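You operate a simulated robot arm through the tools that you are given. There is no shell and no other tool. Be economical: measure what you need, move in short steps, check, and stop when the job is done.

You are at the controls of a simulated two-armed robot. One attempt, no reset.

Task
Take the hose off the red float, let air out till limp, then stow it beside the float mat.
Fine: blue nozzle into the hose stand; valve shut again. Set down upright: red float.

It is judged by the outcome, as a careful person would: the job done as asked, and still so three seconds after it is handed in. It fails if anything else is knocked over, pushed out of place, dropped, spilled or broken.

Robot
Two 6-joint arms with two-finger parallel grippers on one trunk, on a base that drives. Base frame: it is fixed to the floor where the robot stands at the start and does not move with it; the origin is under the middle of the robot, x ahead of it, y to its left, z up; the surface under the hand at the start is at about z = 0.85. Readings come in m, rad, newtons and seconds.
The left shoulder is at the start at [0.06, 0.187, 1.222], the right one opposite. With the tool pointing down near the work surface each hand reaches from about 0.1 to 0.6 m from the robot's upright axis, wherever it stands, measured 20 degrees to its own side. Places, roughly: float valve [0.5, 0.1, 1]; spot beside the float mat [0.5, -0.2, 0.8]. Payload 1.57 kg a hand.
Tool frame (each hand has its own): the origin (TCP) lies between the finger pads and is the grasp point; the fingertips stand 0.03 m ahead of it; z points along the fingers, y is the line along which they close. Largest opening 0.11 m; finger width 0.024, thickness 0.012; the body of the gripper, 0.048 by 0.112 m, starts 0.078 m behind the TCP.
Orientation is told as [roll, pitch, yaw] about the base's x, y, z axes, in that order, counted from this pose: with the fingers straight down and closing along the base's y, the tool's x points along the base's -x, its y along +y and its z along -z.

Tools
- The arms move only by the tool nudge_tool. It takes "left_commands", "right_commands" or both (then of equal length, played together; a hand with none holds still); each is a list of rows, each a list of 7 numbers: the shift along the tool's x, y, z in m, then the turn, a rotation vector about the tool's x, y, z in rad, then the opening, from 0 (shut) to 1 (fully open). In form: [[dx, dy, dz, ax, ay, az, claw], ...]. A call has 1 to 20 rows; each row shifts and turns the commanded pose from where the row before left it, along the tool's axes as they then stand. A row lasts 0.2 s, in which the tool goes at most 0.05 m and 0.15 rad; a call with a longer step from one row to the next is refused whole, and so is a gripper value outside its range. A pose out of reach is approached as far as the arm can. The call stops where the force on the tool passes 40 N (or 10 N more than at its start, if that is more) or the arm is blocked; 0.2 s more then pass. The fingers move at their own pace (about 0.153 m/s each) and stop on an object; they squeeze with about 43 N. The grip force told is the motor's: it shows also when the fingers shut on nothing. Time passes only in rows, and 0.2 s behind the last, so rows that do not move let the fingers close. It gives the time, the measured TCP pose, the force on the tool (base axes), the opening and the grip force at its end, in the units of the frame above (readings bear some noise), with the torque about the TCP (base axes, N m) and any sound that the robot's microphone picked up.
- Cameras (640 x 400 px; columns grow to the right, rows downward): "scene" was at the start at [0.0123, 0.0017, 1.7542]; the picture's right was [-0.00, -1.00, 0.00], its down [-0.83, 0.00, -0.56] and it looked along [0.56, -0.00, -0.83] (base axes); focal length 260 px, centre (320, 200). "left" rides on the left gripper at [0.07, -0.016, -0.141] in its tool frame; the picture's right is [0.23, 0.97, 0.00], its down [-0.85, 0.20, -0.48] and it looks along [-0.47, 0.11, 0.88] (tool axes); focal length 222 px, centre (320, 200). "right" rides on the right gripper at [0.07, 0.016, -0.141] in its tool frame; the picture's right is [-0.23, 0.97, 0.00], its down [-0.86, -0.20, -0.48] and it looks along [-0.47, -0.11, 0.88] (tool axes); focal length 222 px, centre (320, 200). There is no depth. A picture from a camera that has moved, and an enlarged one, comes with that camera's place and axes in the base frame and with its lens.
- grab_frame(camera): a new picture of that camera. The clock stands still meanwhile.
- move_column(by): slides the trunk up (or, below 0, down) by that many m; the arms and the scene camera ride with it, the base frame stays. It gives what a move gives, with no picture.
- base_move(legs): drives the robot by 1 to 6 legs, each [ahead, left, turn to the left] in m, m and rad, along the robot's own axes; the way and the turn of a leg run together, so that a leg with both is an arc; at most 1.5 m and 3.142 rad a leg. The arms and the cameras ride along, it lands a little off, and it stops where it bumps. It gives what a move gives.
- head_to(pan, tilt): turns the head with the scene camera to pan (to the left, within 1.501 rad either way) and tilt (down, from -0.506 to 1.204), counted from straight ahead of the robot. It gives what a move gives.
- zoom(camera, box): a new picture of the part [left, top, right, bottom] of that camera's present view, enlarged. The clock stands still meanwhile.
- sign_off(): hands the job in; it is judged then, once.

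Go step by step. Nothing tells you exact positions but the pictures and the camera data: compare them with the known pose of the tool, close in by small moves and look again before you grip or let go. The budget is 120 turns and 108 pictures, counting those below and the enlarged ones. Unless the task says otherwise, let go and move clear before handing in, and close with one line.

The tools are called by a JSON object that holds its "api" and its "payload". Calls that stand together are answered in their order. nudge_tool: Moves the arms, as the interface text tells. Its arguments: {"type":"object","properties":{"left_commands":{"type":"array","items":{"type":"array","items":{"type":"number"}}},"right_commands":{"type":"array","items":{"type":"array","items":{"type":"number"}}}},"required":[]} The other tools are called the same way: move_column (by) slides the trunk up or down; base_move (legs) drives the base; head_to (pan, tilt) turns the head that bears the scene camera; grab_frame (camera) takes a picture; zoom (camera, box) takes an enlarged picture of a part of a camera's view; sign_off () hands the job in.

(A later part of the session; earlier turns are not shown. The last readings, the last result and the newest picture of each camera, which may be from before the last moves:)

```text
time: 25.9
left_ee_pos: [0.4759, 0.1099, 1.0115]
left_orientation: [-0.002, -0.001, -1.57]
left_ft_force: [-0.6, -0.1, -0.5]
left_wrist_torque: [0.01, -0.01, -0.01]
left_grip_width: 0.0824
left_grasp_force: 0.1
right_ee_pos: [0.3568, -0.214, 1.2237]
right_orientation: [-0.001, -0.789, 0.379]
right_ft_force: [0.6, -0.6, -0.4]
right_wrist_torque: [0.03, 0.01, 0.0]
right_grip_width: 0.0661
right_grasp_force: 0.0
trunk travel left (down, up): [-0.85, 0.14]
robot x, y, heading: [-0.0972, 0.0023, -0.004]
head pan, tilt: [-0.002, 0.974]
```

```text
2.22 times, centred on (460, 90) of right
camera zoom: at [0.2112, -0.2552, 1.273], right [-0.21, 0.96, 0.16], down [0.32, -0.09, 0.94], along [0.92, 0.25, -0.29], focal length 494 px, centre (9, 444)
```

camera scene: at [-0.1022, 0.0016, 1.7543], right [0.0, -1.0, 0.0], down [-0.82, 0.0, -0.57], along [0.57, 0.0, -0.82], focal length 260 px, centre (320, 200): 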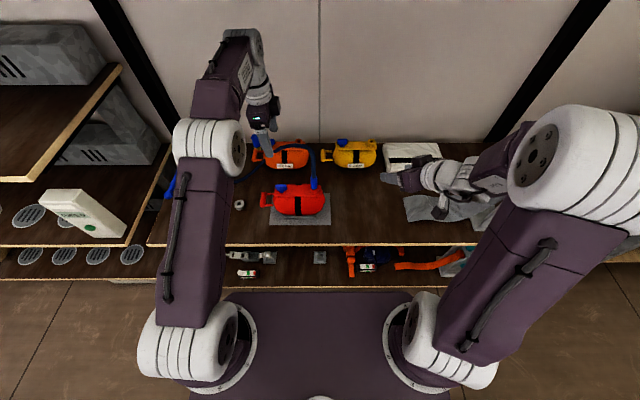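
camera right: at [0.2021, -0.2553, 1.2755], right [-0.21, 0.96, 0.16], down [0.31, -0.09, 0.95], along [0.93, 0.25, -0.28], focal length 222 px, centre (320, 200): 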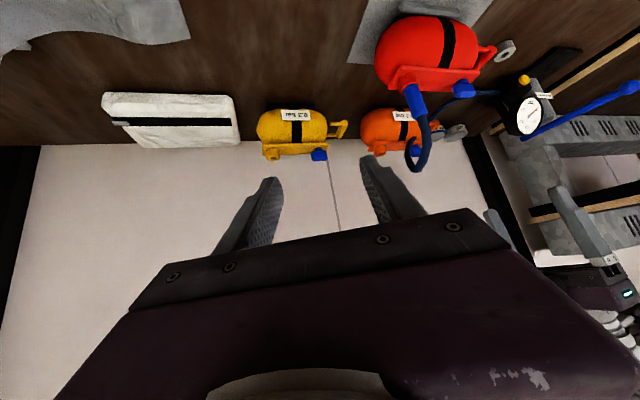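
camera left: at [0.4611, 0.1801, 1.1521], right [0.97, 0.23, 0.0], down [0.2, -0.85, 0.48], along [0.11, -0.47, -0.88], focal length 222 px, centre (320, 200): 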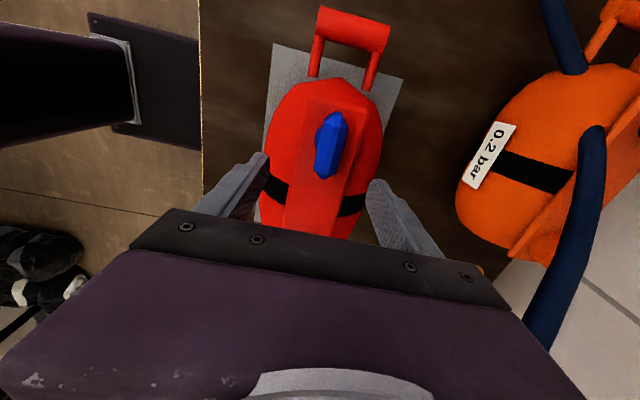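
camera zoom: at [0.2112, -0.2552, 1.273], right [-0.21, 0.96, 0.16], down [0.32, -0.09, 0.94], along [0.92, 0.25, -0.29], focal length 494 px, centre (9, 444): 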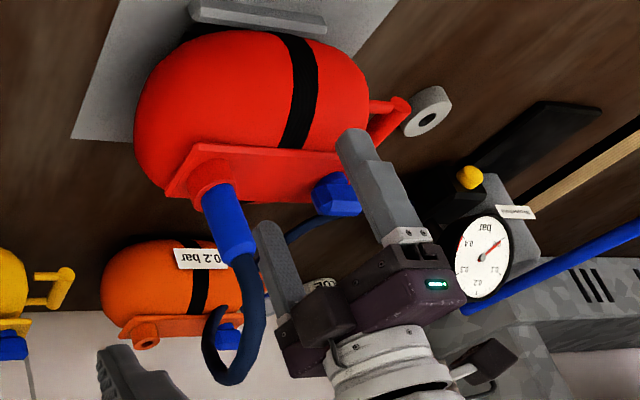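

{"api": "nudge_tool", "payload": {"left_commands": [[0, 0, 0.012, 0, 0, 0, 0.75], [0, 0, 0.01, 0, 0, 0, 0.75], [0, 0, 0, 0, 0, 0, 0.6], [0, 0, 0, 0, 0, 0, 0.5], [0, 0, 0, 0, 0, 0, 0.4], [0, 0, 0, 0, 0, 0, 0.3], [0, 0, 0, 0, 0, 0, 0.3]]}}

{"api": "grab_frame", "payload": {"camera": "left"}}

{"api": "zoom", "payload": {"camera": "scene", "box": [240, 150, 340, 230]}}

```text
time: 27.1
left_ee_pos: [0.477, 0.1084, 1.0014]
left_orientation: [0.026, -0.004, -1.569]
left_ft_force: [-0.2, 0.9, 36.9]
left_wrist_torque: [-0.16, 0.04, 0.01]
left_grip_width: 0.0543
left_grasp_force: 43.1
right_ee_pos: [0.3491, -0.2146, 1.2245]
right_orientation: [-0.001, -0.793, 0.381]
right_ft_force: [-1.1, 1.1, 0.2]
right_wrist_torque: [0.02, -0.03, 0.0]
right_grip_width: 0.066
right_grasp_force: 0.0
trunk travel left (down, up): [-0.85, 0.14]
robot x, y, heading: [-0.0994, 0.0004, 0.003]
head pan, tilt: [-0.002, 0.974]
stopped in row 6 (left hand): the force on the tool passed its limit at 41 N (the readings are from after the stop); the commanded pose is now the measured one
```

```text
68 pictures are left
camera left: at [0.4579, 0.1792, 1.1414], right [0.97, 0.23, 0.03], down [0.19, -0.85, 0.49], along [0.13, -0.47, -0.87], focal length 222 px, centre (320, 200)
```

left: 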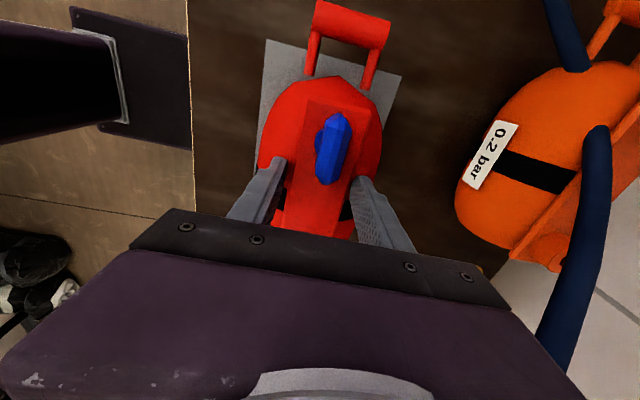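

```text
5.00 times, centred on (290, 190) of scene
camera zoom: at [-0.0995, 0.0007, 1.7546], right [0.0, -1.0, 0.0], down [-0.82, 0.0, -0.57], along [0.57, 0.0, -0.82], focal length 1301 px, centre (470, 250)
```

zoom: 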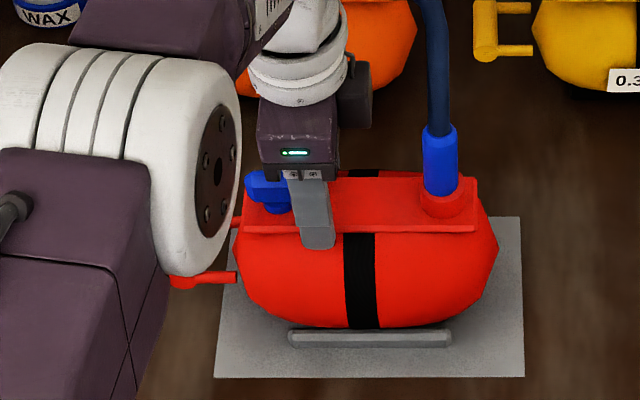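

{"api": "nudge_tool", "payload": {"left_commands": [[0, 0, -0.002, 0, 0, 0, 0.3], [0, 0, -0.001, 0, 0, 0, 0.3], [0, 0, 0, 0, 0, 0, 0.3]]}}

{"api": "zoom", "payload": {"camera": "left", "box": [220, 60, 420, 260]}}

```text
time: 27.9
left_ee_pos: [0.4771, 0.1087, 1.0023]
left_orientation: [0.02, -0.001, -1.571]
left_ft_force: [4.5, 1.1, 43.0]
left_wrist_torque: [0.13, -0.19, -0.05]
left_grip_width: 0.0535
left_grasp_force: 42.8
right_ee_pos: [0.3525, -0.2148, 1.2243]
right_orientation: [-0.001, -0.791, 0.38]
right_ft_force: [-0.2, 0.1, 0.1]
right_wrist_torque: [0.0, -0.02, 0.01]
right_grip_width: 0.0661
right_grasp_force: 0.0
trunk travel left (down, up): [-0.85, 0.14]
robot x, y, heading: [-0.1046, -0.0028, -0.0]
head pan, tilt: [-0.002, 0.974]
```

```text
2.00 times, centred on (320, 160) of left
camera zoom: at [0.4592, 0.179, 1.1418], right [0.97, 0.23, 0.02], down [0.19, -0.85, 0.48], along [0.13, -0.47, -0.87], focal length 444 px, centre (320, 280)
```

zoom: 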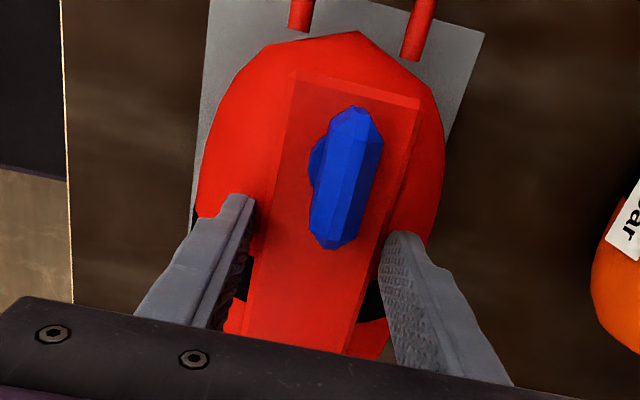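

{"api": "nudge_tool", "payload": {"left_commands": [[0, 0, -0.003, 0, 0, 0, 0.3], [0, 0, -0.003, 0, 0, 0, 0.3], [0, 0, 0, 0, 0, 0, 0.3]]}}

```text
time: 28.7
left_ee_pos: [0.4772, 0.1084, 1.0038]
left_orientation: [0.014, -0.002, -1.57]
left_ft_force: [5.9, -1.9, 26.5]
left_wrist_torque: [-0.3, -0.61, -0.23]
left_grip_width: 0.0496
left_grasp_force: 42.8
right_ee_pos: [0.3549, -0.2158, 1.2225]
right_orientation: [0.0, -0.788, 0.379]
right_ft_force: [-0.2, 0.2, 0.3]
right_wrist_torque: [-0.01, 0.03, 0.0]
right_grip_width: 0.0658
right_grasp_force: 0.0
trunk travel left (down, up): [-0.85, 0.14]
robot x, y, heading: [-0.1014, 0.0014, -0.001]
head pan, tilt: [-0.002, 0.974]
```

{"api": "nudge_tool", "payload": {"left_commands": [[0, 0, -0.003, 0, 0, 0, 0.3], [0, 0, 0, 0, 0, 0, 0.3]]}}

{"api": "zoom", "payload": {"camera": "scene", "box": [240, 150, 340, 230]}}

```text
time: 29.3
left_ee_pos: [0.4777, 0.108, 1.0049]
left_orientation: [0.006, 0.0, -1.571]
left_ft_force: [4.4, -3.4, 4.5]
left_wrist_torque: [-0.57, -0.45, -0.15]
left_grip_width: 0.0497
left_grasp_force: 43.1
right_ee_pos: [0.3572, -0.2144, 1.221]
right_orientation: [0.001, -0.788, 0.38]
right_ft_force: [0.1, -0.8, -0.2]
right_wrist_torque: [-0.02, 0.0, 0.03]
right_grip_width: 0.0662
right_grasp_force: 0.0
trunk travel left (down, up): [-0.85, 0.14]
robot x, y, heading: [-0.0992, -0.0006, -0.001]
head pan, tilt: [-0.002, 0.974]
```

```text
5.00 times, centred on (290, 190) of scene
camera zoom: at [-0.0885, 0.0006, 1.7539], right [0.0, -1.0, 0.0], down [-0.83, 0.0, -0.56], along [0.56, 0.0, -0.83], focal length 1301 px, centre (470, 250)
```

zoom: 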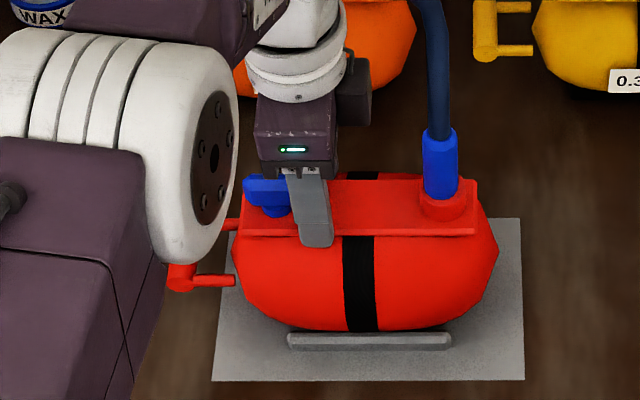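

Plate firmly held (50 mm, low force). Now bring the right hand in front of the nozzle.

{"api": "nudge_tool", "payload": {"right_commands": [[-0.0009, 0.0295, 0.0298, 0, 0, 0, 0.6], [-0.0009, 0.0295, 0.0298, 0, 0, 0, 0.6], [-0.0009, 0.0295, 0.0298, 0, 0, 0, 0.6], [-0.0009, 0.0295, 0.0298, 0, 0, 0, 0.6], [-0.0009, 0.0295, 0.0298, 0, 0, 0, 0.6], [-0.0009, 0.0295, 0.0298, 0, 0, 0, 0.6], [0, 0, 0, 0, 0, 0, 0.6]]}}

{"api": "grab_frame", "payload": {"camera": "right"}}

{"api": "zoom", "payload": {"camera": "scene", "box": [240, 130, 390, 250]}}

```text
time: 30.9
left_ee_pos: [0.4779, 0.1094, 1.0057]
left_orientation: [0.009, -0.003, -1.571]
left_ft_force: [-2.1, 0.5, -2.3]
left_wrist_torque: [0.22, 0.27, 0.08]
left_grip_width: 0.0497
left_grasp_force: 43.4
right_ee_pos: [0.43, -0.0492, 1.1077]
right_orientation: [0.014, -0.783, 0.381]
right_ft_force: [0.2, -0.2, -0.5]
right_wrist_torque: [0.01, 0.02, 0.03]
right_grip_width: 0.0659
right_grasp_force: 0.0
right hand out of reach, approached as far as the arm can: row 5, 6
trunk travel left (down, up): [-0.85, 0.14]
robot x, y, heading: [-0.1009, -0.0006, 0.003]
head pan, tilt: [-0.002, 0.974]
```

```text
64 pictures are left
camera right: at [0.2862, -0.0928, 1.1587], right [-0.23, 0.96, 0.17], down [0.33, -0.09, 0.94], along [0.92, 0.27, -0.29], focal length 222 px, centre (320, 200)
```

right: 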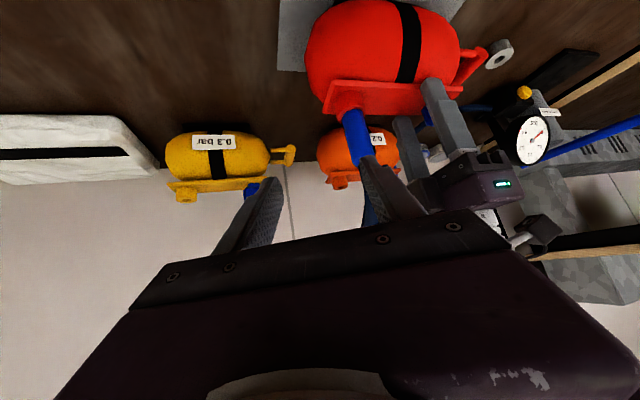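

```text
3.33 times, centred on (315, 190) of scene
camera zoom: at [-0.0888, 0.0022, 1.7542], right [0.0, -1.0, 0.0], down [-0.83, 0.0, -0.56], along [0.56, 0.0, -0.83], focal length 867 px, centre (337, 233)
```

zoom: 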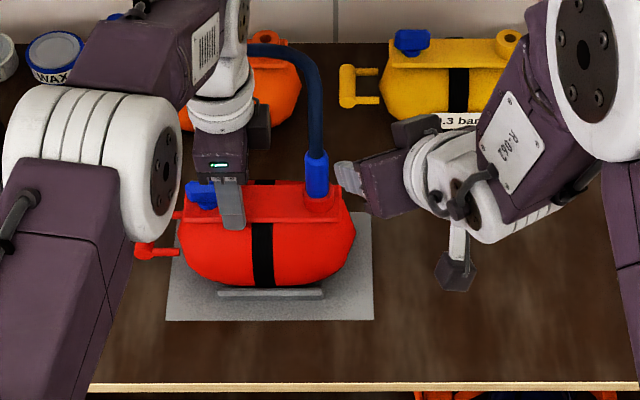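

Needs more yaw toward the left; add 0.37 rad and line up again.

{"api": "nudge_tool", "payload": {"right_commands": [[0, 0, 0, -0.087, 0, -0.087, 0.6], [0, 0, 0, -0.087, 0, -0.087, 0.6], [0, 0, 0, -0.087, 0, -0.087, 0.6], [-0.005, 0.0206, 0.0277, 0, 0, 0, 0.6], [0, 0, 0, 0, 0, 0, 0.6]]}}

{"api": "grab_frame", "payload": {"camera": "right"}}

{"api": "zoom", "payload": {"camera": "scene", "box": [240, 130, 390, 250]}}

```text
time: 32.1
left_ee_pos: [0.4779, 0.1087, 1.006]
left_orientation: [0.008, -0.001, -1.571]
left_ft_force: [-2.8, 1.3, -1.8]
left_wrist_torque: [0.23, 0.32, -0.04]
left_grip_width: 0.0498
left_grasp_force: 42.9
right_ee_pos: [0.4334, -0.0189, 1.0917]
right_orientation: [-0.001, -0.787, 0.75]
right_ft_force: [0.8, -0.5, 0.0]
right_wrist_torque: [0.04, 0.01, 0.01]
right_grip_width: 0.0659
right_grasp_force: 0.1
trunk travel left (down, up): [-0.85, 0.14]
robot x, y, heading: [-0.1005, 0.0001, -0.003]
head pan, tilt: [-0.002, 0.974]
```

```text
62 pictures are left
camera right: at [0.3127, -0.1092, 1.1424], right [-0.55, 0.82, 0.16], down [0.33, 0.03, 0.94], along [0.77, 0.57, -0.29], focal length 222 px, centre (320, 200)
```

right: 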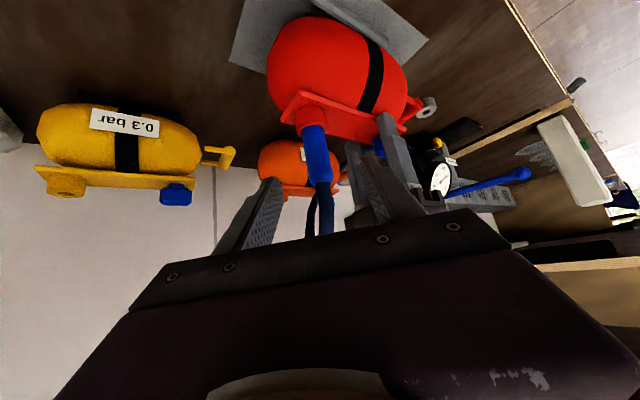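

```text
3.33 times, centred on (315, 190) of scene
camera zoom: at [-0.0888, 0.0013, 1.7542], right [0.0, -1.0, 0.0], down [-0.83, 0.0, -0.56], along [0.56, 0.0, -0.83], focal length 867 px, centre (337, 233)
```

zoom: 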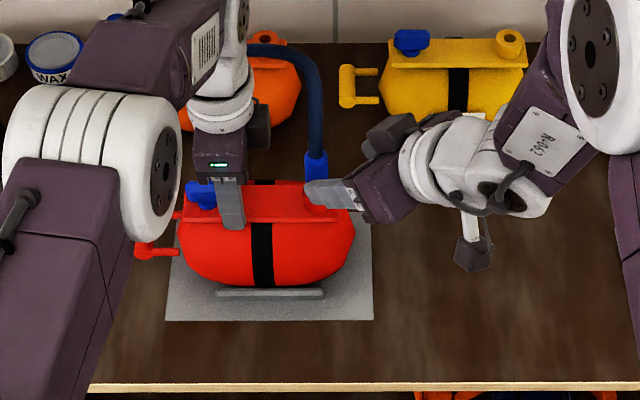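

{"api": "nudge_tool", "payload": {"right_commands": [[0.001, -0.0018, 0.03, 0, 0, 0, 0.6], [0, 0, 0.03, 0, 0, 0, 0.6], [0, 0, 0, 0, 0, 0, 0.6]]}}

{"api": "grab_frame", "payload": {"camera": "right"}}

```text
time: 32.9
left_ee_pos: [0.4791, 0.11, 1.0066]
left_orientation: [0.009, 0.0, -1.57]
left_ft_force: [-2.7, -0.9, -2.7]
left_wrist_torque: [0.13, 0.24, -0.04]
left_grip_width: 0.0495
left_grasp_force: 43.4
right_ee_pos: [0.4647, 0.0105, 1.048]
right_orientation: [0.0, -0.785, 0.749]
right_ft_force: [0.4, -0.3, -0.2]
right_wrist_torque: [0.0, 0.02, 0.02]
right_grip_width: 0.0661
right_grasp_force: 0.2
trunk travel left (down, up): [-0.85, 0.14]
robot x, y, heading: [-0.1022, -0.0023, -0.002]
head pan, tilt: [-0.002, 0.974]
```

```text
60 pictures are left
camera right: at [0.3442, -0.08, 1.0988], right [-0.54, 0.82, 0.16], down [0.33, 0.03, 0.94], along [0.77, 0.57, -0.29], focal length 222 px, centre (320, 200)
```

right: 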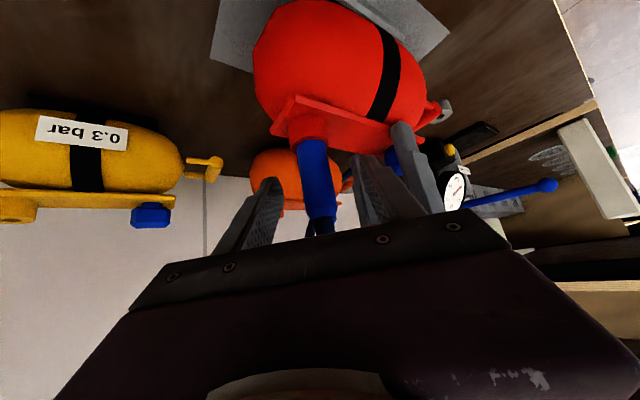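

{"api": "nudge_tool", "payload": {"right_commands": [[0, 0, 0.026, 0, 0, 0, 0.6], [0, 0, 0, 0, 0, 0, 0.6], [0, 0, 0, 0, 0, 0, 0.3], [0, 0, 0, 0, 0, 0, 0.2], [0, 0, 0, 0, 0, 0, 0], [0, 0, 0, 0, 0, 0, 0]]}}

{"api": "grab_frame", "payload": {"camera": "right"}}

```text
time: 34.3
left_ee_pos: [0.478, 0.1096, 1.0058]
left_orientation: [0.008, -0.003, -1.571]
left_ft_force: [-8.7, 4.7, -0.4]
left_wrist_torque: [0.0, 0.29, -0.55]
left_grip_width: 0.0495
left_grasp_force: 43.3
right_ee_pos: [0.4792, 0.0214, 1.0301]
right_orientation: [0.001, -0.786, 0.749]
right_ft_force: [6.7, -4.1, -2.1]
right_wrist_torque: [-0.14, -0.29, 0.05]
right_grip_width: 0.024
right_grasp_force: 35.8
trunk travel left (down, up): [-0.85, 0.14]
robot x, y, heading: [-0.1006, 0.0006, -0.003]
head pan, tilt: [-0.002, 0.974]
```

```text
59 pictures are left
camera right: at [0.3577, -0.0675, 1.08], right [-0.54, 0.82, 0.16], down [0.33, 0.03, 0.94], along [0.77, 0.57, -0.29], focal length 222 px, centre (320, 200)
```

right: 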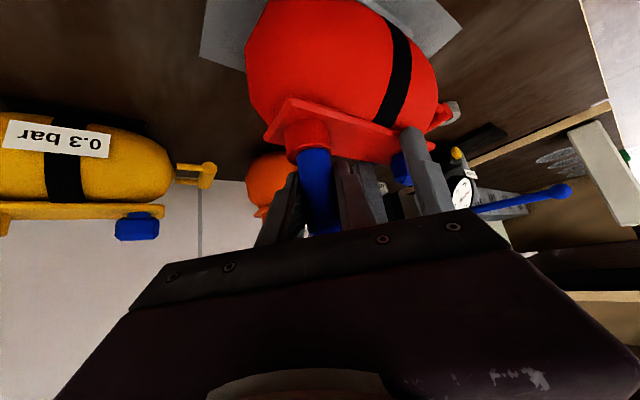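

Both grips set. Pull the nozzle up while the left hand holds the float.

{"api": "nudge_tool", "payload": {"right_commands": [[-0.0035, 0, -0.0035, 0, 0, 0, 0], [-0.0035, 0, -0.0035, 0, 0, 0, 0], [-0.0035, 0, -0.0035, 0, 0, 0, 0]]}}

{"api": "grab_frame", "payload": {"camera": "right"}}

```text
time: 35.1
left_ee_pos: [0.4793, 0.1093, 1.0061]
left_orientation: [0.009, -0.003, -1.568]
left_ft_force: [-6.0, 6.9, -0.2]
left_wrist_torque: [-0.1, 0.4, -0.27]
left_grip_width: 0.0497
left_grasp_force: 42.7
right_ee_pos: [0.4787, 0.0229, 1.0448]
right_orientation: [0.001, -0.783, 0.748]
right_ft_force: [3.4, -7.0, -2.7]
right_wrist_torque: [-0.35, -0.09, 0.06]
right_grip_width: 0.024
right_grasp_force: 35.9
trunk travel left (down, up): [-0.85, 0.14]
robot x, y, heading: [-0.1035, 0.0009, -0.006]
head pan, tilt: [-0.002, 0.974]
```

```text
58 pictures are left
camera right: at [0.3581, -0.0673, 1.0951], right [-0.54, 0.82, 0.16], down [0.33, 0.04, 0.94], along [0.77, 0.57, -0.29], focal length 222 px, centre (320, 200)
```

right: 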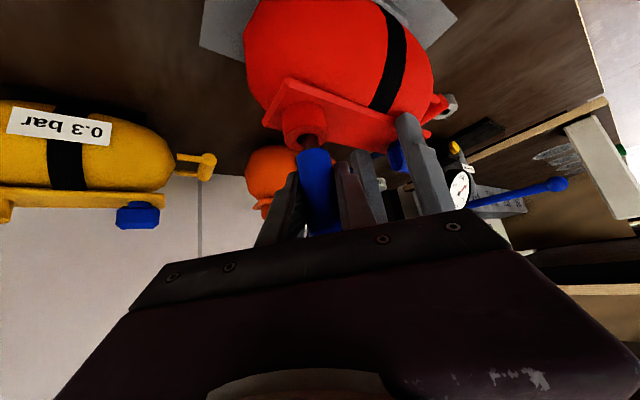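

It is sliding out (stem visible). Continue up.

{"api": "nudge_tool", "payload": {"right_commands": [[-0.005, 0, -0.005, 0, 0, 0, 0], [-0.005, 0, -0.005, 0, 0, 0, 0], [-0.005, 0, -0.005, 0, 0, 0, 0], [-0.007, 0, -0.007, 0, 0, 0, 0], [-0.01, 0, -0.01, 0, 0, 0, 0], [0, 0, 0, 0, 0, 0, 0]]}}

{"api": "grab_frame", "payload": {"camera": "right"}}

{"api": "zoom", "payload": {"camera": "scene", "box": [220, 130, 370, 250]}}

```text
time: 36.5
left_ee_pos: [0.4791, 0.109, 1.0059]
left_orientation: [0.009, -0.004, -1.571]
left_ft_force: [-2.9, -1.8, -1.4]
left_wrist_torque: [0.04, 0.19, -0.01]
left_grip_width: 0.0499
left_grasp_force: 42.7
right_ee_pos: [0.4799, 0.0223, 1.0886]
right_orientation: [0.0, -0.786, 0.748]
right_ft_force: [-0.1, -0.2, 0.0]
right_wrist_torque: [-0.02, -0.02, -0.02]
right_grip_width: 0.0241
right_grasp_force: 36.2
trunk travel left (down, up): [-0.85, 0.14]
robot x, y, heading: [-0.1006, 0.0031, 0.003]
head pan, tilt: [-0.002, 0.974]
```

```text
57 pictures are left
camera right: at [0.3581, -0.0687, 1.1394], right [-0.54, 0.82, 0.16], down [0.33, 0.03, 0.94], along [0.77, 0.57, -0.29], focal length 222 px, centre (320, 200)
```

right: 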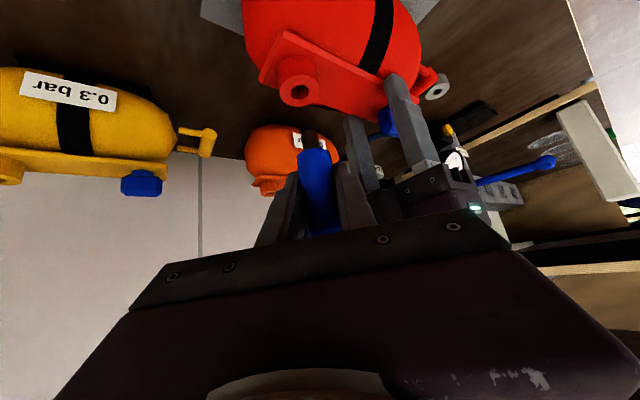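

```text
3.33 times, centred on (295, 190) of scene
camera zoom: at [-0.0887, 0.0015, 1.7542], right [0.0, -1.0, 0.0], down [-0.83, 0.0, -0.56], along [0.56, 0.0, -0.83], focal length 867 px, centre (403, 233)
```

zoom: 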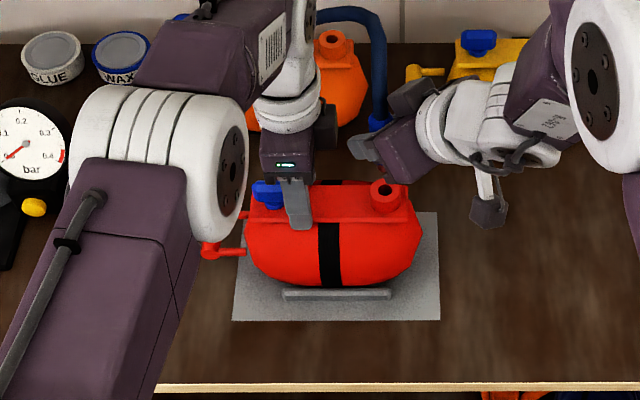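

Nozzle is free. Left hand lets go of the plate and rises away before the base turns left toward the stand.

{"api": "nudge_tool", "payload": {"left_commands": [[0, 0, 0, 0, 0, 0, 0.5], [0, 0, 0, 0, 0, 0, 0.62], [0, 0, 0, 0, 0, 0, 0.62], [0, 0, -0.03, 0, 0, 0, 0.62], [0, 0, -0.04, 0, 0, 0, 0.62], [0, -0.01, -0.04, 0, 0, 0, 0.62], [0.01, -0.03, -0.03, 0, 0, 0, 0.62], [0.02, -0.03, -0.03, 0, 0, 0, 0.62], [0.02, -0.03, -0.03, 0, 0, 0, 0.62], [0.02, -0.03, -0.02, 0, 0, 0, 0.62], [0, 0, 0, 0, 0, 0, 0.62]]}}

{"api": "grab_frame", "payload": {"camera": "scene"}}

```text
time: 38.9
left_ee_pos: [0.3452, 0.179, 1.2219]
left_orientation: [0.009, -0.002, -1.569]
left_ft_force: [0.5, 0.5, -0.2]
left_wrist_torque: [-0.01, 0.0, 0.01]
left_grip_width: 0.0682
left_grasp_force: 0.2
right_ee_pos: [0.479, 0.0214, 1.0881]
right_orientation: [0.0, -0.787, 0.75]
right_ft_force: [-1.2, 0.8, 0.7]
right_wrist_torque: [-0.01, -0.01, -0.02]
right_grip_width: 0.0241
right_grasp_force: 36.2
trunk travel left (down, up): [-0.85, 0.14]
robot x, y, heading: [-0.0993, 0.0023, 0.001]
head pan, tilt: [-0.002, 0.974]
```

```text
55 pictures are left
camera scene: at [-0.0877, 0.0015, 1.7542], right [0.0, -1.0, 0.0], down [-0.83, 0.0, -0.56], along [0.56, 0.0, -0.83], focal length 260 px, centre (320, 200)
```

scene: 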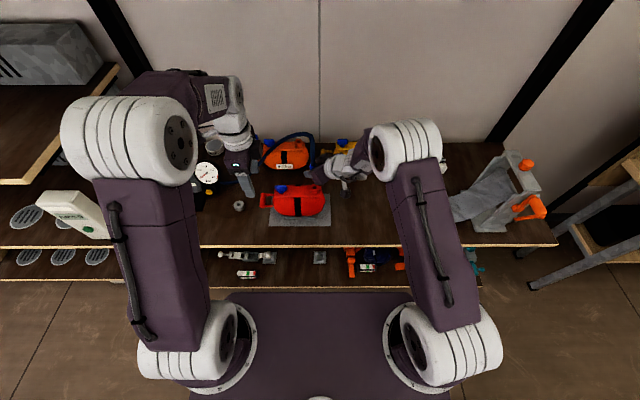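

Raise the nozzle clear of the valve, then turn the base left ~0.51 rad.

{"api": "nudge_tool", "payload": {"right_commands": [[-0.02, 0, -0.02, 0, 0, 0, 0], [-0.02, 0, -0.02, 0, 0, 0, 0], [-0.02, 0, -0.02, 0, 0, 0, 0], [0, 0, 0, 0, 0, 0, 0]]}}

{"api": "base_move", "payload": {"legs": [[0, 0, 0.51]]}}

{"api": "grab_frame", "payload": {"camera": "scene"}}

{"api": "grab_frame", "payload": {"camera": "right"}}

```text
time: 39.9
left_ee_pos: [0.3455, 0.1782, 1.2232]
left_orientation: [0.01, -0.002, -1.57]
left_ft_force: [0.0, 0.5, 0.2]
left_wrist_torque: [-0.03, -0.04, -0.03]
left_grip_width: 0.0681
left_grasp_force: 0.1
right_ee_pos: [0.4799, 0.0215, 1.1748]
right_orientation: [0.0, -0.785, 0.748]
right_ft_force: [-1.3, 0.4, -1.2]
right_wrist_torque: [-0.05, 0.0, -0.02]
right_grip_width: 0.0242
right_grasp_force: 36.3
trunk travel left (down, up): [-0.85, 0.14]
robot x, y, heading: [-0.101, -0.0021, -0.002]
head pan, tilt: [-0.002, 0.974]
```

```text
time: 41.8
left_ee_pos: [0.2006, 0.3736, 1.2235]
left_orientation: [0.009, -0.001, -1.061]
left_ft_force: [-0.4, 0.4, 0.2]
left_wrist_torque: [0.0, 0.0, 0.02]
left_grip_width: 0.0679
left_grasp_force: 0.1
right_ee_pos: [0.3969, 0.3018, 1.1743]
right_orientation: [0.0, -0.785, 1.257]
right_ft_force: [0.0, 0.3, -0.5]
right_wrist_torque: [0.0, 0.0, 0.02]
right_grip_width: 0.0241
right_grasp_force: 35.9
trunk travel left (down, up): [-0.85, 0.14]
robot x, y, heading: [-0.102, 0.0001, 0.504]
head pan, tilt: [-0.002, 0.974]
```

```text
54 pictures are left
camera scene: at [-0.0895, 0.0069, 1.7542], right [0.48, -0.87, 0.0], down [-0.72, -0.4, -0.56], along [0.49, 0.27, -0.83], focal length 260 px, centre (320, 200)
```

scene: 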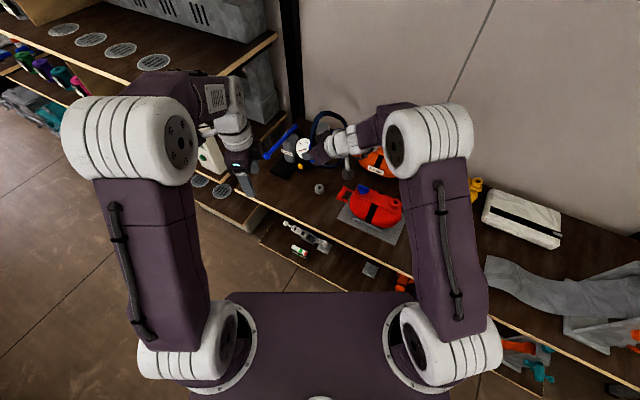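

```text
53 pictures are left
camera right: at [0.3339, 0.1641, 1.2254], right [-0.88, 0.45, 0.16], down [0.27, 0.19, 0.94], along [0.4, 0.87, -0.29], focal length 222 px, centre (320, 200)
```

right: 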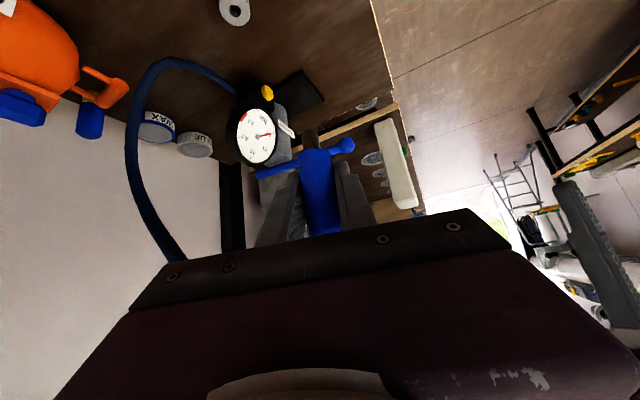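

Stand is at about (0.484,0.325); nozzle tip hangs ~5 cm below the TCP. Move above the stand and descend part way.

{"api": "nudge_tool", "payload": {"right_commands": [[-0.0175, -0.0372, 0.0175, 0, 0, 0, 0], [-0.0175, -0.0372, 0.0175, 0, 0, 0, 0], [0.0247, 0, 0.0247, 0, 0, 0, 0], [0.0247, 0, 0.0247, 0, 0, 0, 0], [0.0247, 0, 0.0247, 0, 0, 0, 0], [0.0247, 0, 0.0247, 0, 0, 0, 0], [0, 0, 0, 0, 0, 0, 0]]}}

{"api": "grab_frame", "payload": {"camera": "right"}}

{"api": "grab_frame", "payload": {"camera": "scene"}}

```text
time: 43.4
left_ee_pos: [0.2005, 0.3746, 1.2241]
left_orientation: [0.009, -0.001, -1.063]
left_ft_force: [0.2, 0.6, 0.2]
left_wrist_torque: [-0.01, 0.02, 0.01]
left_grip_width: 0.0681
left_grasp_force: 0.0
right_ee_pos: [0.4826, 0.3264, 1.0339]
right_orientation: [-0.003, -0.787, 1.258]
right_ft_force: [-0.4, -0.1, -0.6]
right_wrist_torque: [-0.01, 0.02, -0.02]
right_grip_width: 0.0241
right_grasp_force: 36.1
trunk travel left (down, up): [-0.85, 0.14]
robot x, y, heading: [-0.0999, -0.0008, 0.512]
head pan, tilt: [-0.002, 0.974]
```

```text
52 pictures are left
camera right: at [0.4203, 0.1886, 1.0844], right [-0.88, 0.45, 0.16], down [0.27, 0.19, 0.94], along [0.4, 0.87, -0.29], focal length 222 px, centre (320, 200)
```

right: 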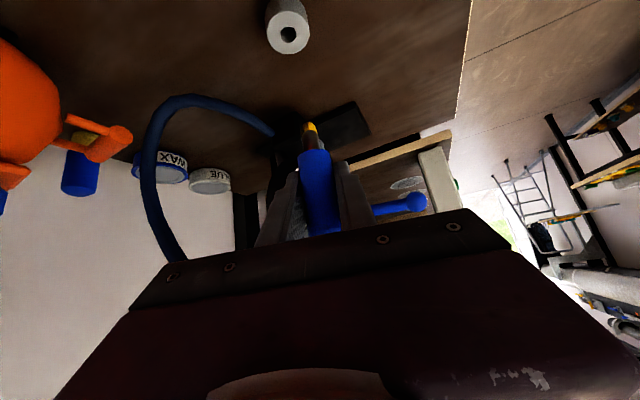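

```text
51 pictures are left
camera scene: at [-0.0904, 0.007, 1.7542], right [0.48, -0.87, 0.0], down [-0.72, -0.4, -0.56], along [0.49, 0.27, -0.83], focal length 260 px, centre (320, 200)
```

scene: 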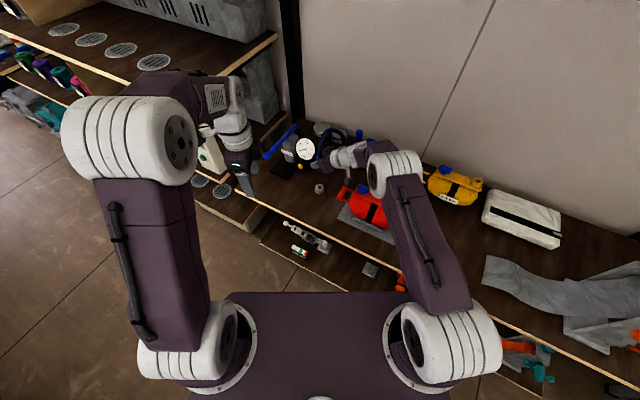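

{"api": "zoom", "payload": {"camera": "scene", "box": [280, 130, 380, 210]}}

{"api": "zoom", "payload": {"camera": "right", "box": [240, 0, 380, 240]}}

```text
5.00 times, centred on (330, 170) of scene
camera zoom: at [-0.0904, 0.007, 1.7542], right [0.48, -0.87, 0.0], down [-0.72, -0.4, -0.56], along [0.49, 0.27, -0.83], focal length 1301 px, centre (270, 350)
```

zoom: 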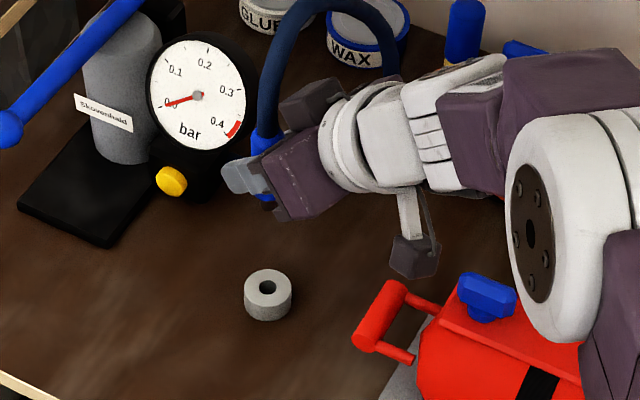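

```text
1.67 times, centred on (310, 120) of right
camera zoom: at [0.4203, 0.1886, 1.0844], right [-0.88, 0.45, 0.16], down [0.27, 0.19, 0.94], along [0.4, 0.87, -0.29], focal length 370 px, centre (337, 333)
```

zoom: 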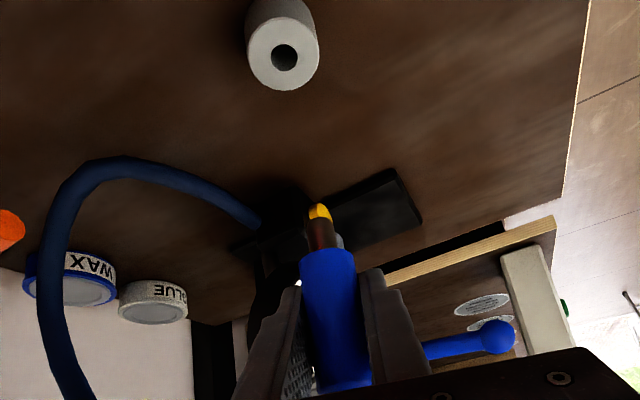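

{"api": "nudge_tool", "payload": {"right_commands": [[0.0217, -0.0025, 0.0203, 0, 0, 0, 0], [0.0217, 0, 0.0203, 0, 0, 0, 0], [0.0217, 0, 0.0203, 0, 0, 0, 0], [0, 0, 0, 0, 0, 0, 0]]}}

{"api": "zoom", "payload": {"camera": "right", "box": [240, 40, 380, 240]}}

{"api": "zoom", "payload": {"camera": "scene", "box": [280, 130, 380, 210]}}

```text
time: 44.4
left_ee_pos: [0.2005, 0.3745, 1.2225]
left_orientation: [0.01, -0.002, -1.064]
left_ft_force: [0.1, -0.7, 0.5]
left_wrist_torque: [0.02, 0.01, 0.03]
left_grip_width: 0.0682
left_grasp_force: 0.0
right_ee_pos: [0.4832, 0.3214, 0.9462]
right_orientation: [0.001, -0.786, 1.258]
right_ft_force: [0.1, -0.3, -0.1]
right_wrist_torque: [0.03, 0.01, -0.02]
right_grip_width: 0.024
right_grasp_force: 36.3
trunk travel left (down, up): [-0.85, 0.14]
robot x, y, heading: [-0.0991, 0.0002, 0.508]
head pan, tilt: [-0.002, 0.974]
```

```text
2.00 times, centred on (310, 140) of right
camera zoom: at [0.4209, 0.1835, 0.9958], right [-0.88, 0.45, 0.16], down [0.27, 0.19, 0.94], along [0.4, 0.87, -0.29], focal length 444 px, centre (340, 320)
```

zoom: 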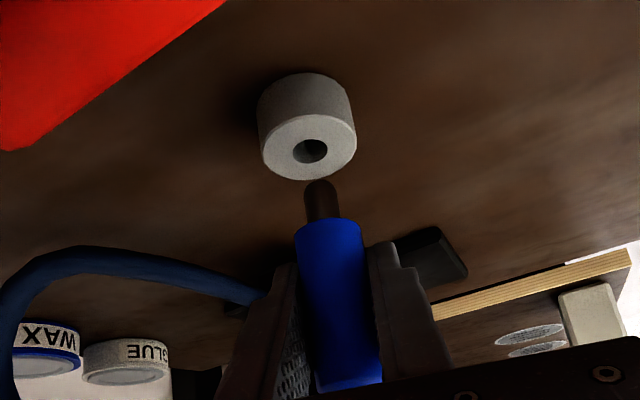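

```text
5.00 times, centred on (330, 170) of scene
camera zoom: at [-0.0899, 0.0073, 1.7542], right [0.48, -0.87, 0.0], down [-0.72, -0.4, -0.56], along [0.49, 0.27, -0.83], focal length 1301 px, centre (270, 350)
```

zoom: 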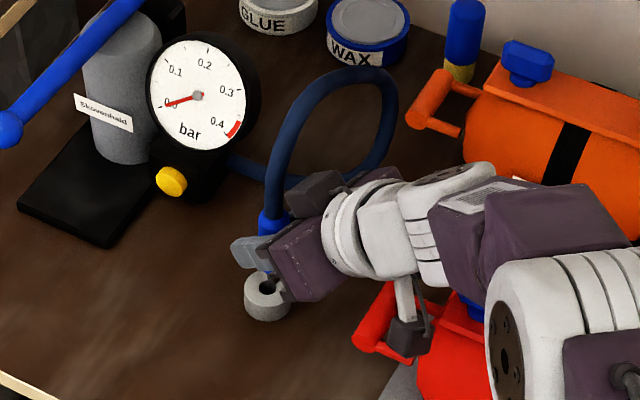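

{"api": "nudge_tool", "payload": {"right_commands": [[0.006, -0.0022, 0.0054, 0, 0, 0, 0], [0, 0, 0, 0, 0, 0, 0]]}}

{"api": "zoom", "payload": {"camera": "right", "box": [280, 80, 360, 140]}}

{"api": "zoom", "payload": {"camera": "scene", "box": [310, 165, 350, 197]}}

```text
time: 45.0
left_ee_pos: [0.2006, 0.3736, 1.2225]
left_orientation: [0.008, -0.002, -1.062]
left_ft_force: [0.7, -0.1, -0.5]
left_wrist_torque: [0.0, 0.03, -0.01]
left_grip_width: 0.0683
left_grasp_force: 0.0
right_ee_pos: [0.4858, 0.3201, 0.9383]
right_orientation: [0.0, -0.784, 1.255]
right_ft_force: [0.4, 0.2, -1.0]
right_wrist_torque: [0.0, 0.0, 0.04]
right_grip_width: 0.0239
right_grasp_force: 35.7
trunk travel left (down, up): [-0.85, 0.14]
robot x, y, heading: [-0.1042, 0.0008, 0.504]
head pan, tilt: [-0.002, 0.974]
```

```text
6.67 times, centred on (320, 110) of right
camera zoom: at [0.4234, 0.1828, 0.9892], right [-0.88, 0.45, 0.16], down [0.27, 0.19, 0.94], along [0.4, 0.87, -0.29], focal length 1481 px, centre (320, 800)
```

zoom: 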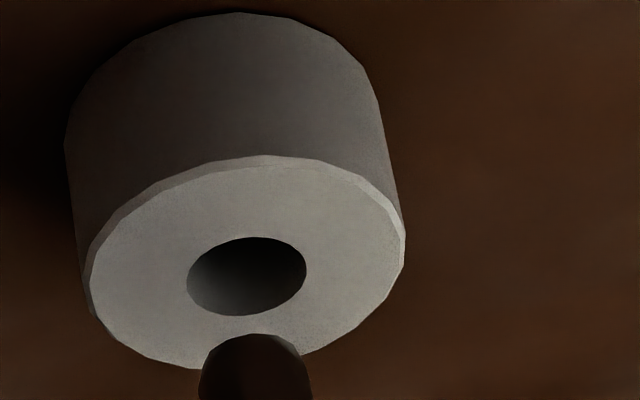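

```text
12.50 times, centred on (330, 181) of scene
camera zoom: at [-0.0899, 0.0073, 1.7542], right [0.48, -0.87, 0.0], down [-0.72, -0.4, -0.56], along [0.49, 0.27, -0.83], focal length 3253 px, centre (195, 438)
```

zoom: 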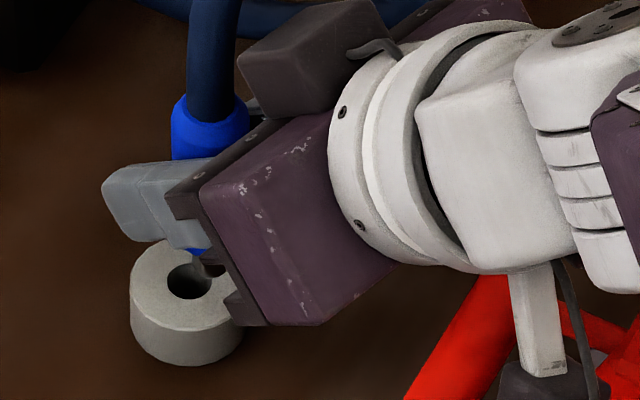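

Both views agree the hole is about 9 mm further ahead (0.488,0.329), ring top z≈0.87. Shift and lower 8 mm, then recheck.

{"api": "nudge_tool", "payload": {"right_commands": [[-0.0065, -0.0007, 0.0065, 0, 0, 0, 0], [0.0057, 0, 0.0057, 0, 0, 0, 0], [0, 0, 0, 0, 0, 0, 0]]}}

{"api": "zoom", "payload": {"camera": "right", "box": [270, 70, 370, 145]}}

{"api": "zoom", "payload": {"camera": "scene", "box": [310, 165, 350, 197]}}

```text
time: 45.8
left_ee_pos: [0.1995, 0.3728, 1.2238]
left_orientation: [0.009, -0.003, -1.063]
left_ft_force: [0.2, 0.0, 0.0]
left_wrist_torque: [0.03, -0.01, 0.0]
left_grip_width: 0.0684
left_grasp_force: 0.1
right_ee_pos: [0.4891, 0.3286, 0.9294]
right_orientation: [-0.002, -0.786, 1.255]
right_ft_force: [0.4, -1.0, -0.4]
right_wrist_torque: [0.01, 0.02, 0.02]
right_grip_width: 0.0241
right_grasp_force: 35.8
trunk travel left (down, up): [-0.85, 0.14]
robot x, y, heading: [-0.0988, 0.0032, 0.512]
head pan, tilt: [-0.002, 0.974]
```

```text
5.33 times, centred on (320, 108) of right
camera zoom: at [0.4263, 0.191, 0.9805], right [-0.88, 0.46, 0.16], down [0.27, 0.19, 0.94], along [0.4, 0.87, -0.29], focal length 1185 px, centre (320, 693)
```

zoom: 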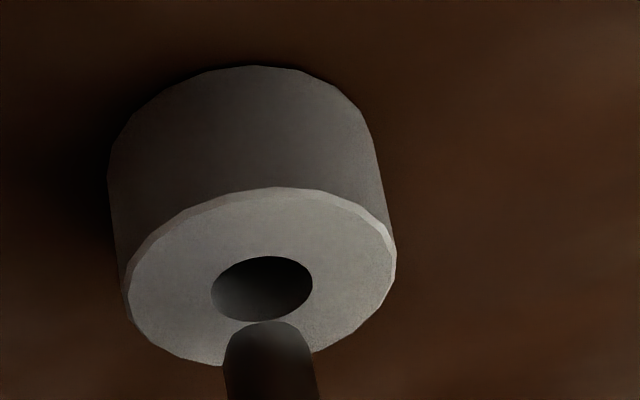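

```text
12.50 times, centred on (330, 181) of scene
camera zoom: at [-0.0901, 0.0072, 1.7542], right [0.48, -0.87, 0.0], down [-0.72, -0.4, -0.56], along [0.49, 0.27, -0.83], focal length 3253 px, centre (195, 438)
```

zoom: 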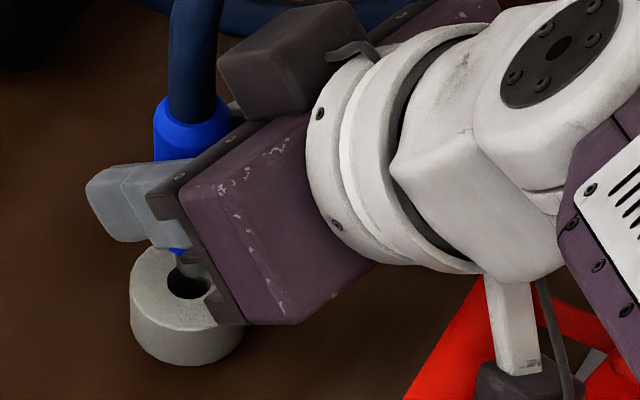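

Within about 1 mm. Small correction and lower gently.

{"api": "nudge_tool", "payload": {"right_commands": [[-0.0005, 0.0008, 0.0005, 0, 0, 0, 0], [0.0028, 0, 0.0028, 0, 0, 0, 0], [0.0028, 0, 0.0028, 0, 0, 0, 0], [0, 0, 0, 0, 0, 0, 0]]}}

{"api": "zoom", "payload": {"camera": "right", "box": [270, 70, 370, 145]}}

```text
time: 46.8
left_ee_pos: [0.2017, 0.3747, 1.2236]
left_orientation: [0.008, -0.001, -1.064]
left_ft_force: [0.7, 0.1, -0.5]
left_wrist_torque: [0.02, 0.0, -0.03]
left_grip_width: 0.0683
left_grasp_force: 0.0
right_ee_pos: [0.4871, 0.3276, 0.9265]
right_orientation: [-0.001, -0.786, 1.257]
right_ft_force: [-0.9, 0.6, -1.1]
right_wrist_torque: [0.0, -0.02, 0.0]
right_grip_width: 0.0241
right_grasp_force: 36.1
right hand out of reach, approached as far as the arm can: row 3
trunk travel left (down, up): [-0.85, 0.14]
robot x, y, heading: [-0.0995, 0.0034, 0.509]
head pan, tilt: [-0.002, 0.974]
```

```text
5.33 times, centred on (320, 108) of right
camera zoom: at [0.425, 0.1909, 0.9774], right [-0.88, 0.45, 0.16], down [0.27, 0.19, 0.94], along [0.4, 0.87, -0.29], focal length 1185 px, centre (320, 693)
```

zoom: 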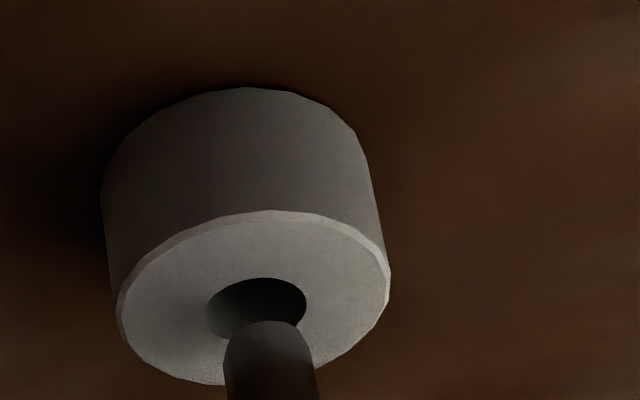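

The arm is at its low limit; use the trunk column for the descent. Lower 8 mm and recheck.

{"api": "move_column", "payload": {"by": -0.006}}

{"api": "zoom", "payload": {"camera": "right", "box": [270, 70, 370, 145]}}

{"api": "zoom", "payload": {"camera": "scene", "box": [310, 165, 350, 197]}}

```text
time: 47.3
left_ee_pos: [0.2012, 0.3739, 1.2168]
left_orientation: [0.01, -0.001, -1.061]
left_ft_force: [0.6, 0.0, 0.2]
left_wrist_torque: [-0.05, -0.01, 0.01]
left_grip_width: 0.068
left_grasp_force: 0.1
right_ee_pos: [0.4874, 0.3287, 0.9205]
right_orientation: [0.001, -0.786, 1.256]
right_ft_force: [-0.1, 0.2, 0.0]
right_wrist_torque: [0.04, 0.03, -0.01]
right_grip_width: 0.0237
right_grasp_force: 35.6
trunk travel left (down, up): [-0.844, 0.146]
robot x, y, heading: [-0.1033, 0.0003, 0.508]
head pan, tilt: [-0.002, 0.974]
```

```text
5.33 times, centred on (320, 108) of right
camera zoom: at [0.4252, 0.191, 0.9713], right [-0.88, 0.45, 0.16], down [0.27, 0.19, 0.94], along [0.4, 0.87, -0.29], focal length 1185 px, centre (320, 693)
```

zoom: 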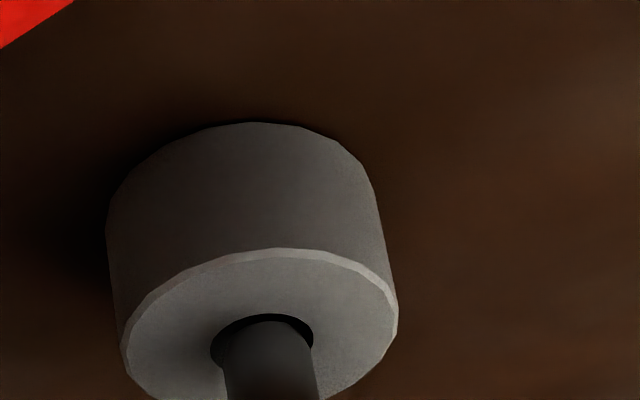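

```text
12.50 times, centred on (330, 181) of scene
camera zoom: at [-0.0896, 0.0074, 1.7482], right [0.48, -0.87, 0.0], down [-0.72, -0.4, -0.56], along [0.49, 0.27, -0.83], focal length 3253 px, centre (195, 438)
```

zoom: 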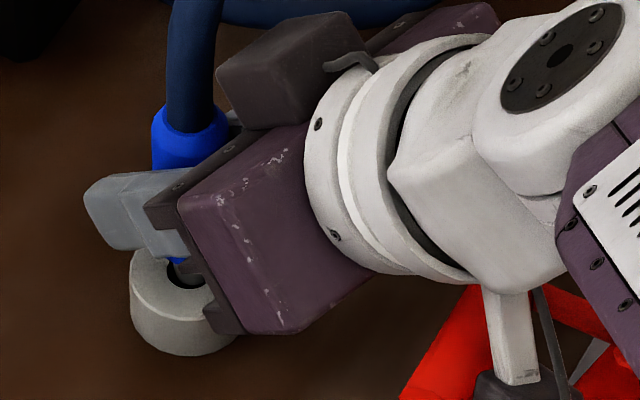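

{"api": "nudge_tool", "payload": {"right_commands": [[0, -0.001, 0, 0, 0, 0, 0], [0, 0, 0, 0, 0, 0, 0]]}}

{"api": "move_column", "payload": {"by": -0.004}}

{"api": "zoom", "payload": {"camera": "right", "box": [270, 70, 370, 145]}}

```text
time: 47.9
left_ee_pos: [0.2014, 0.374, 1.2167]
left_orientation: [0.009, 0.0, -1.063]
left_ft_force: [-0.6, -0.3, 0.9]
left_wrist_torque: [0.02, 0.02, -0.03]
left_grip_width: 0.0682
left_grasp_force: 0.1
right_ee_pos: [0.4877, 0.3282, 0.9207]
right_orientation: [-0.002, -0.785, 1.258]
right_ft_force: [0.1, -0.4, -0.7]
right_wrist_torque: [-0.01, -0.01, 0.04]
right_grip_width: 0.024
right_grasp_force: 36.0
trunk travel left (down, up): [-0.844, 0.146]
robot x, y, heading: [-0.1009, -0.0033, 0.51]
head pan, tilt: [-0.002, 0.974]
```

```text
time: 48.5
left_ee_pos: [0.2023, 0.3753, 1.2143]
left_orientation: [0.008, -0.001, -1.063]
left_ft_force: [0.2, 0.2, 1.3]
left_wrist_torque: [0.02, -0.01, 0.01]
left_grip_width: 0.0683
left_grasp_force: 0.0
right_ee_pos: [0.4882, 0.3288, 0.918]
right_orientation: [-0.001, -0.786, 1.256]
right_ft_force: [0.5, 0.3, 0.1]
right_wrist_torque: [-0.04, 0.03, -0.03]
right_grip_width: 0.0241
right_grasp_force: 35.9
trunk travel left (down, up): [-0.84, 0.15]
robot x, y, heading: [-0.1003, 0.0018, 0.507]
head pan, tilt: [-0.002, 0.974]
```

```text
5.33 times, centred on (320, 108) of right
camera zoom: at [0.4256, 0.1907, 0.9676], right [-0.88, 0.45, 0.16], down [0.27, 0.19, 0.94], along [0.4, 0.87, -0.29], focal length 1185 px, centre (320, 693)
```

zoom: 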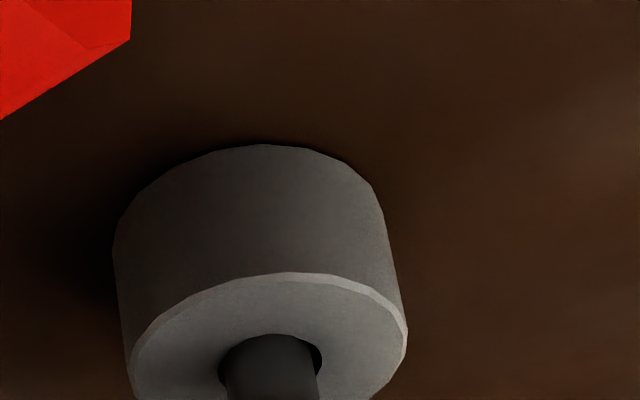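

Stem is entering the hole. Continue down in steps.

{"api": "move_column", "payload": {"by": -0.008}}

{"api": "zoom", "payload": {"camera": "right", "box": [270, 80, 370, 155]}}

```text
time: 49.0
left_ee_pos: [0.2018, 0.3743, 1.2054]
left_orientation: [0.009, -0.004, -1.062]
left_ft_force: [-0.3, -0.8, 0.0]
left_wrist_torque: [-0.03, -0.01, 0.01]
left_grip_width: 0.0684
left_grasp_force: 0.1
right_ee_pos: [0.4886, 0.3291, 0.9076]
right_orientation: [0.0, -0.785, 1.256]
right_ft_force: [-0.1, 5.6, -1.8]
right_wrist_torque: [0.26, 0.0, -0.05]
right_grip_width: 0.0239
right_grasp_force: 36.4
trunk travel left (down, up): [-0.832, 0.158]
robot x, y, heading: [-0.1021, -0.0022, 0.507]
head pan, tilt: [-0.002, 0.974]
```

```text
5.33 times, centred on (320, 118) of right
camera zoom: at [0.4255, 0.1915, 0.959], right [-0.88, 0.45, 0.16], down [0.27, 0.19, 0.94], along [0.4, 0.87, -0.29], focal length 1185 px, centre (320, 640)
```

zoom: 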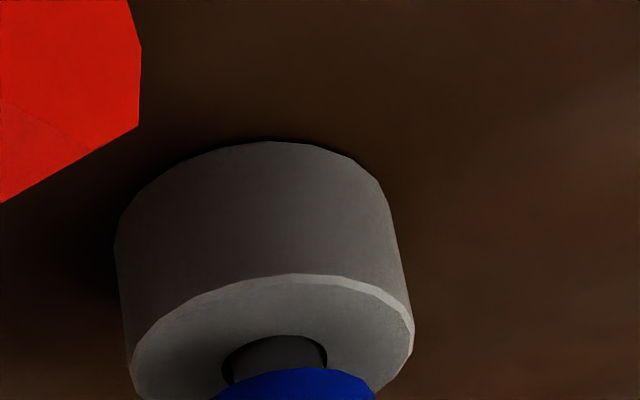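

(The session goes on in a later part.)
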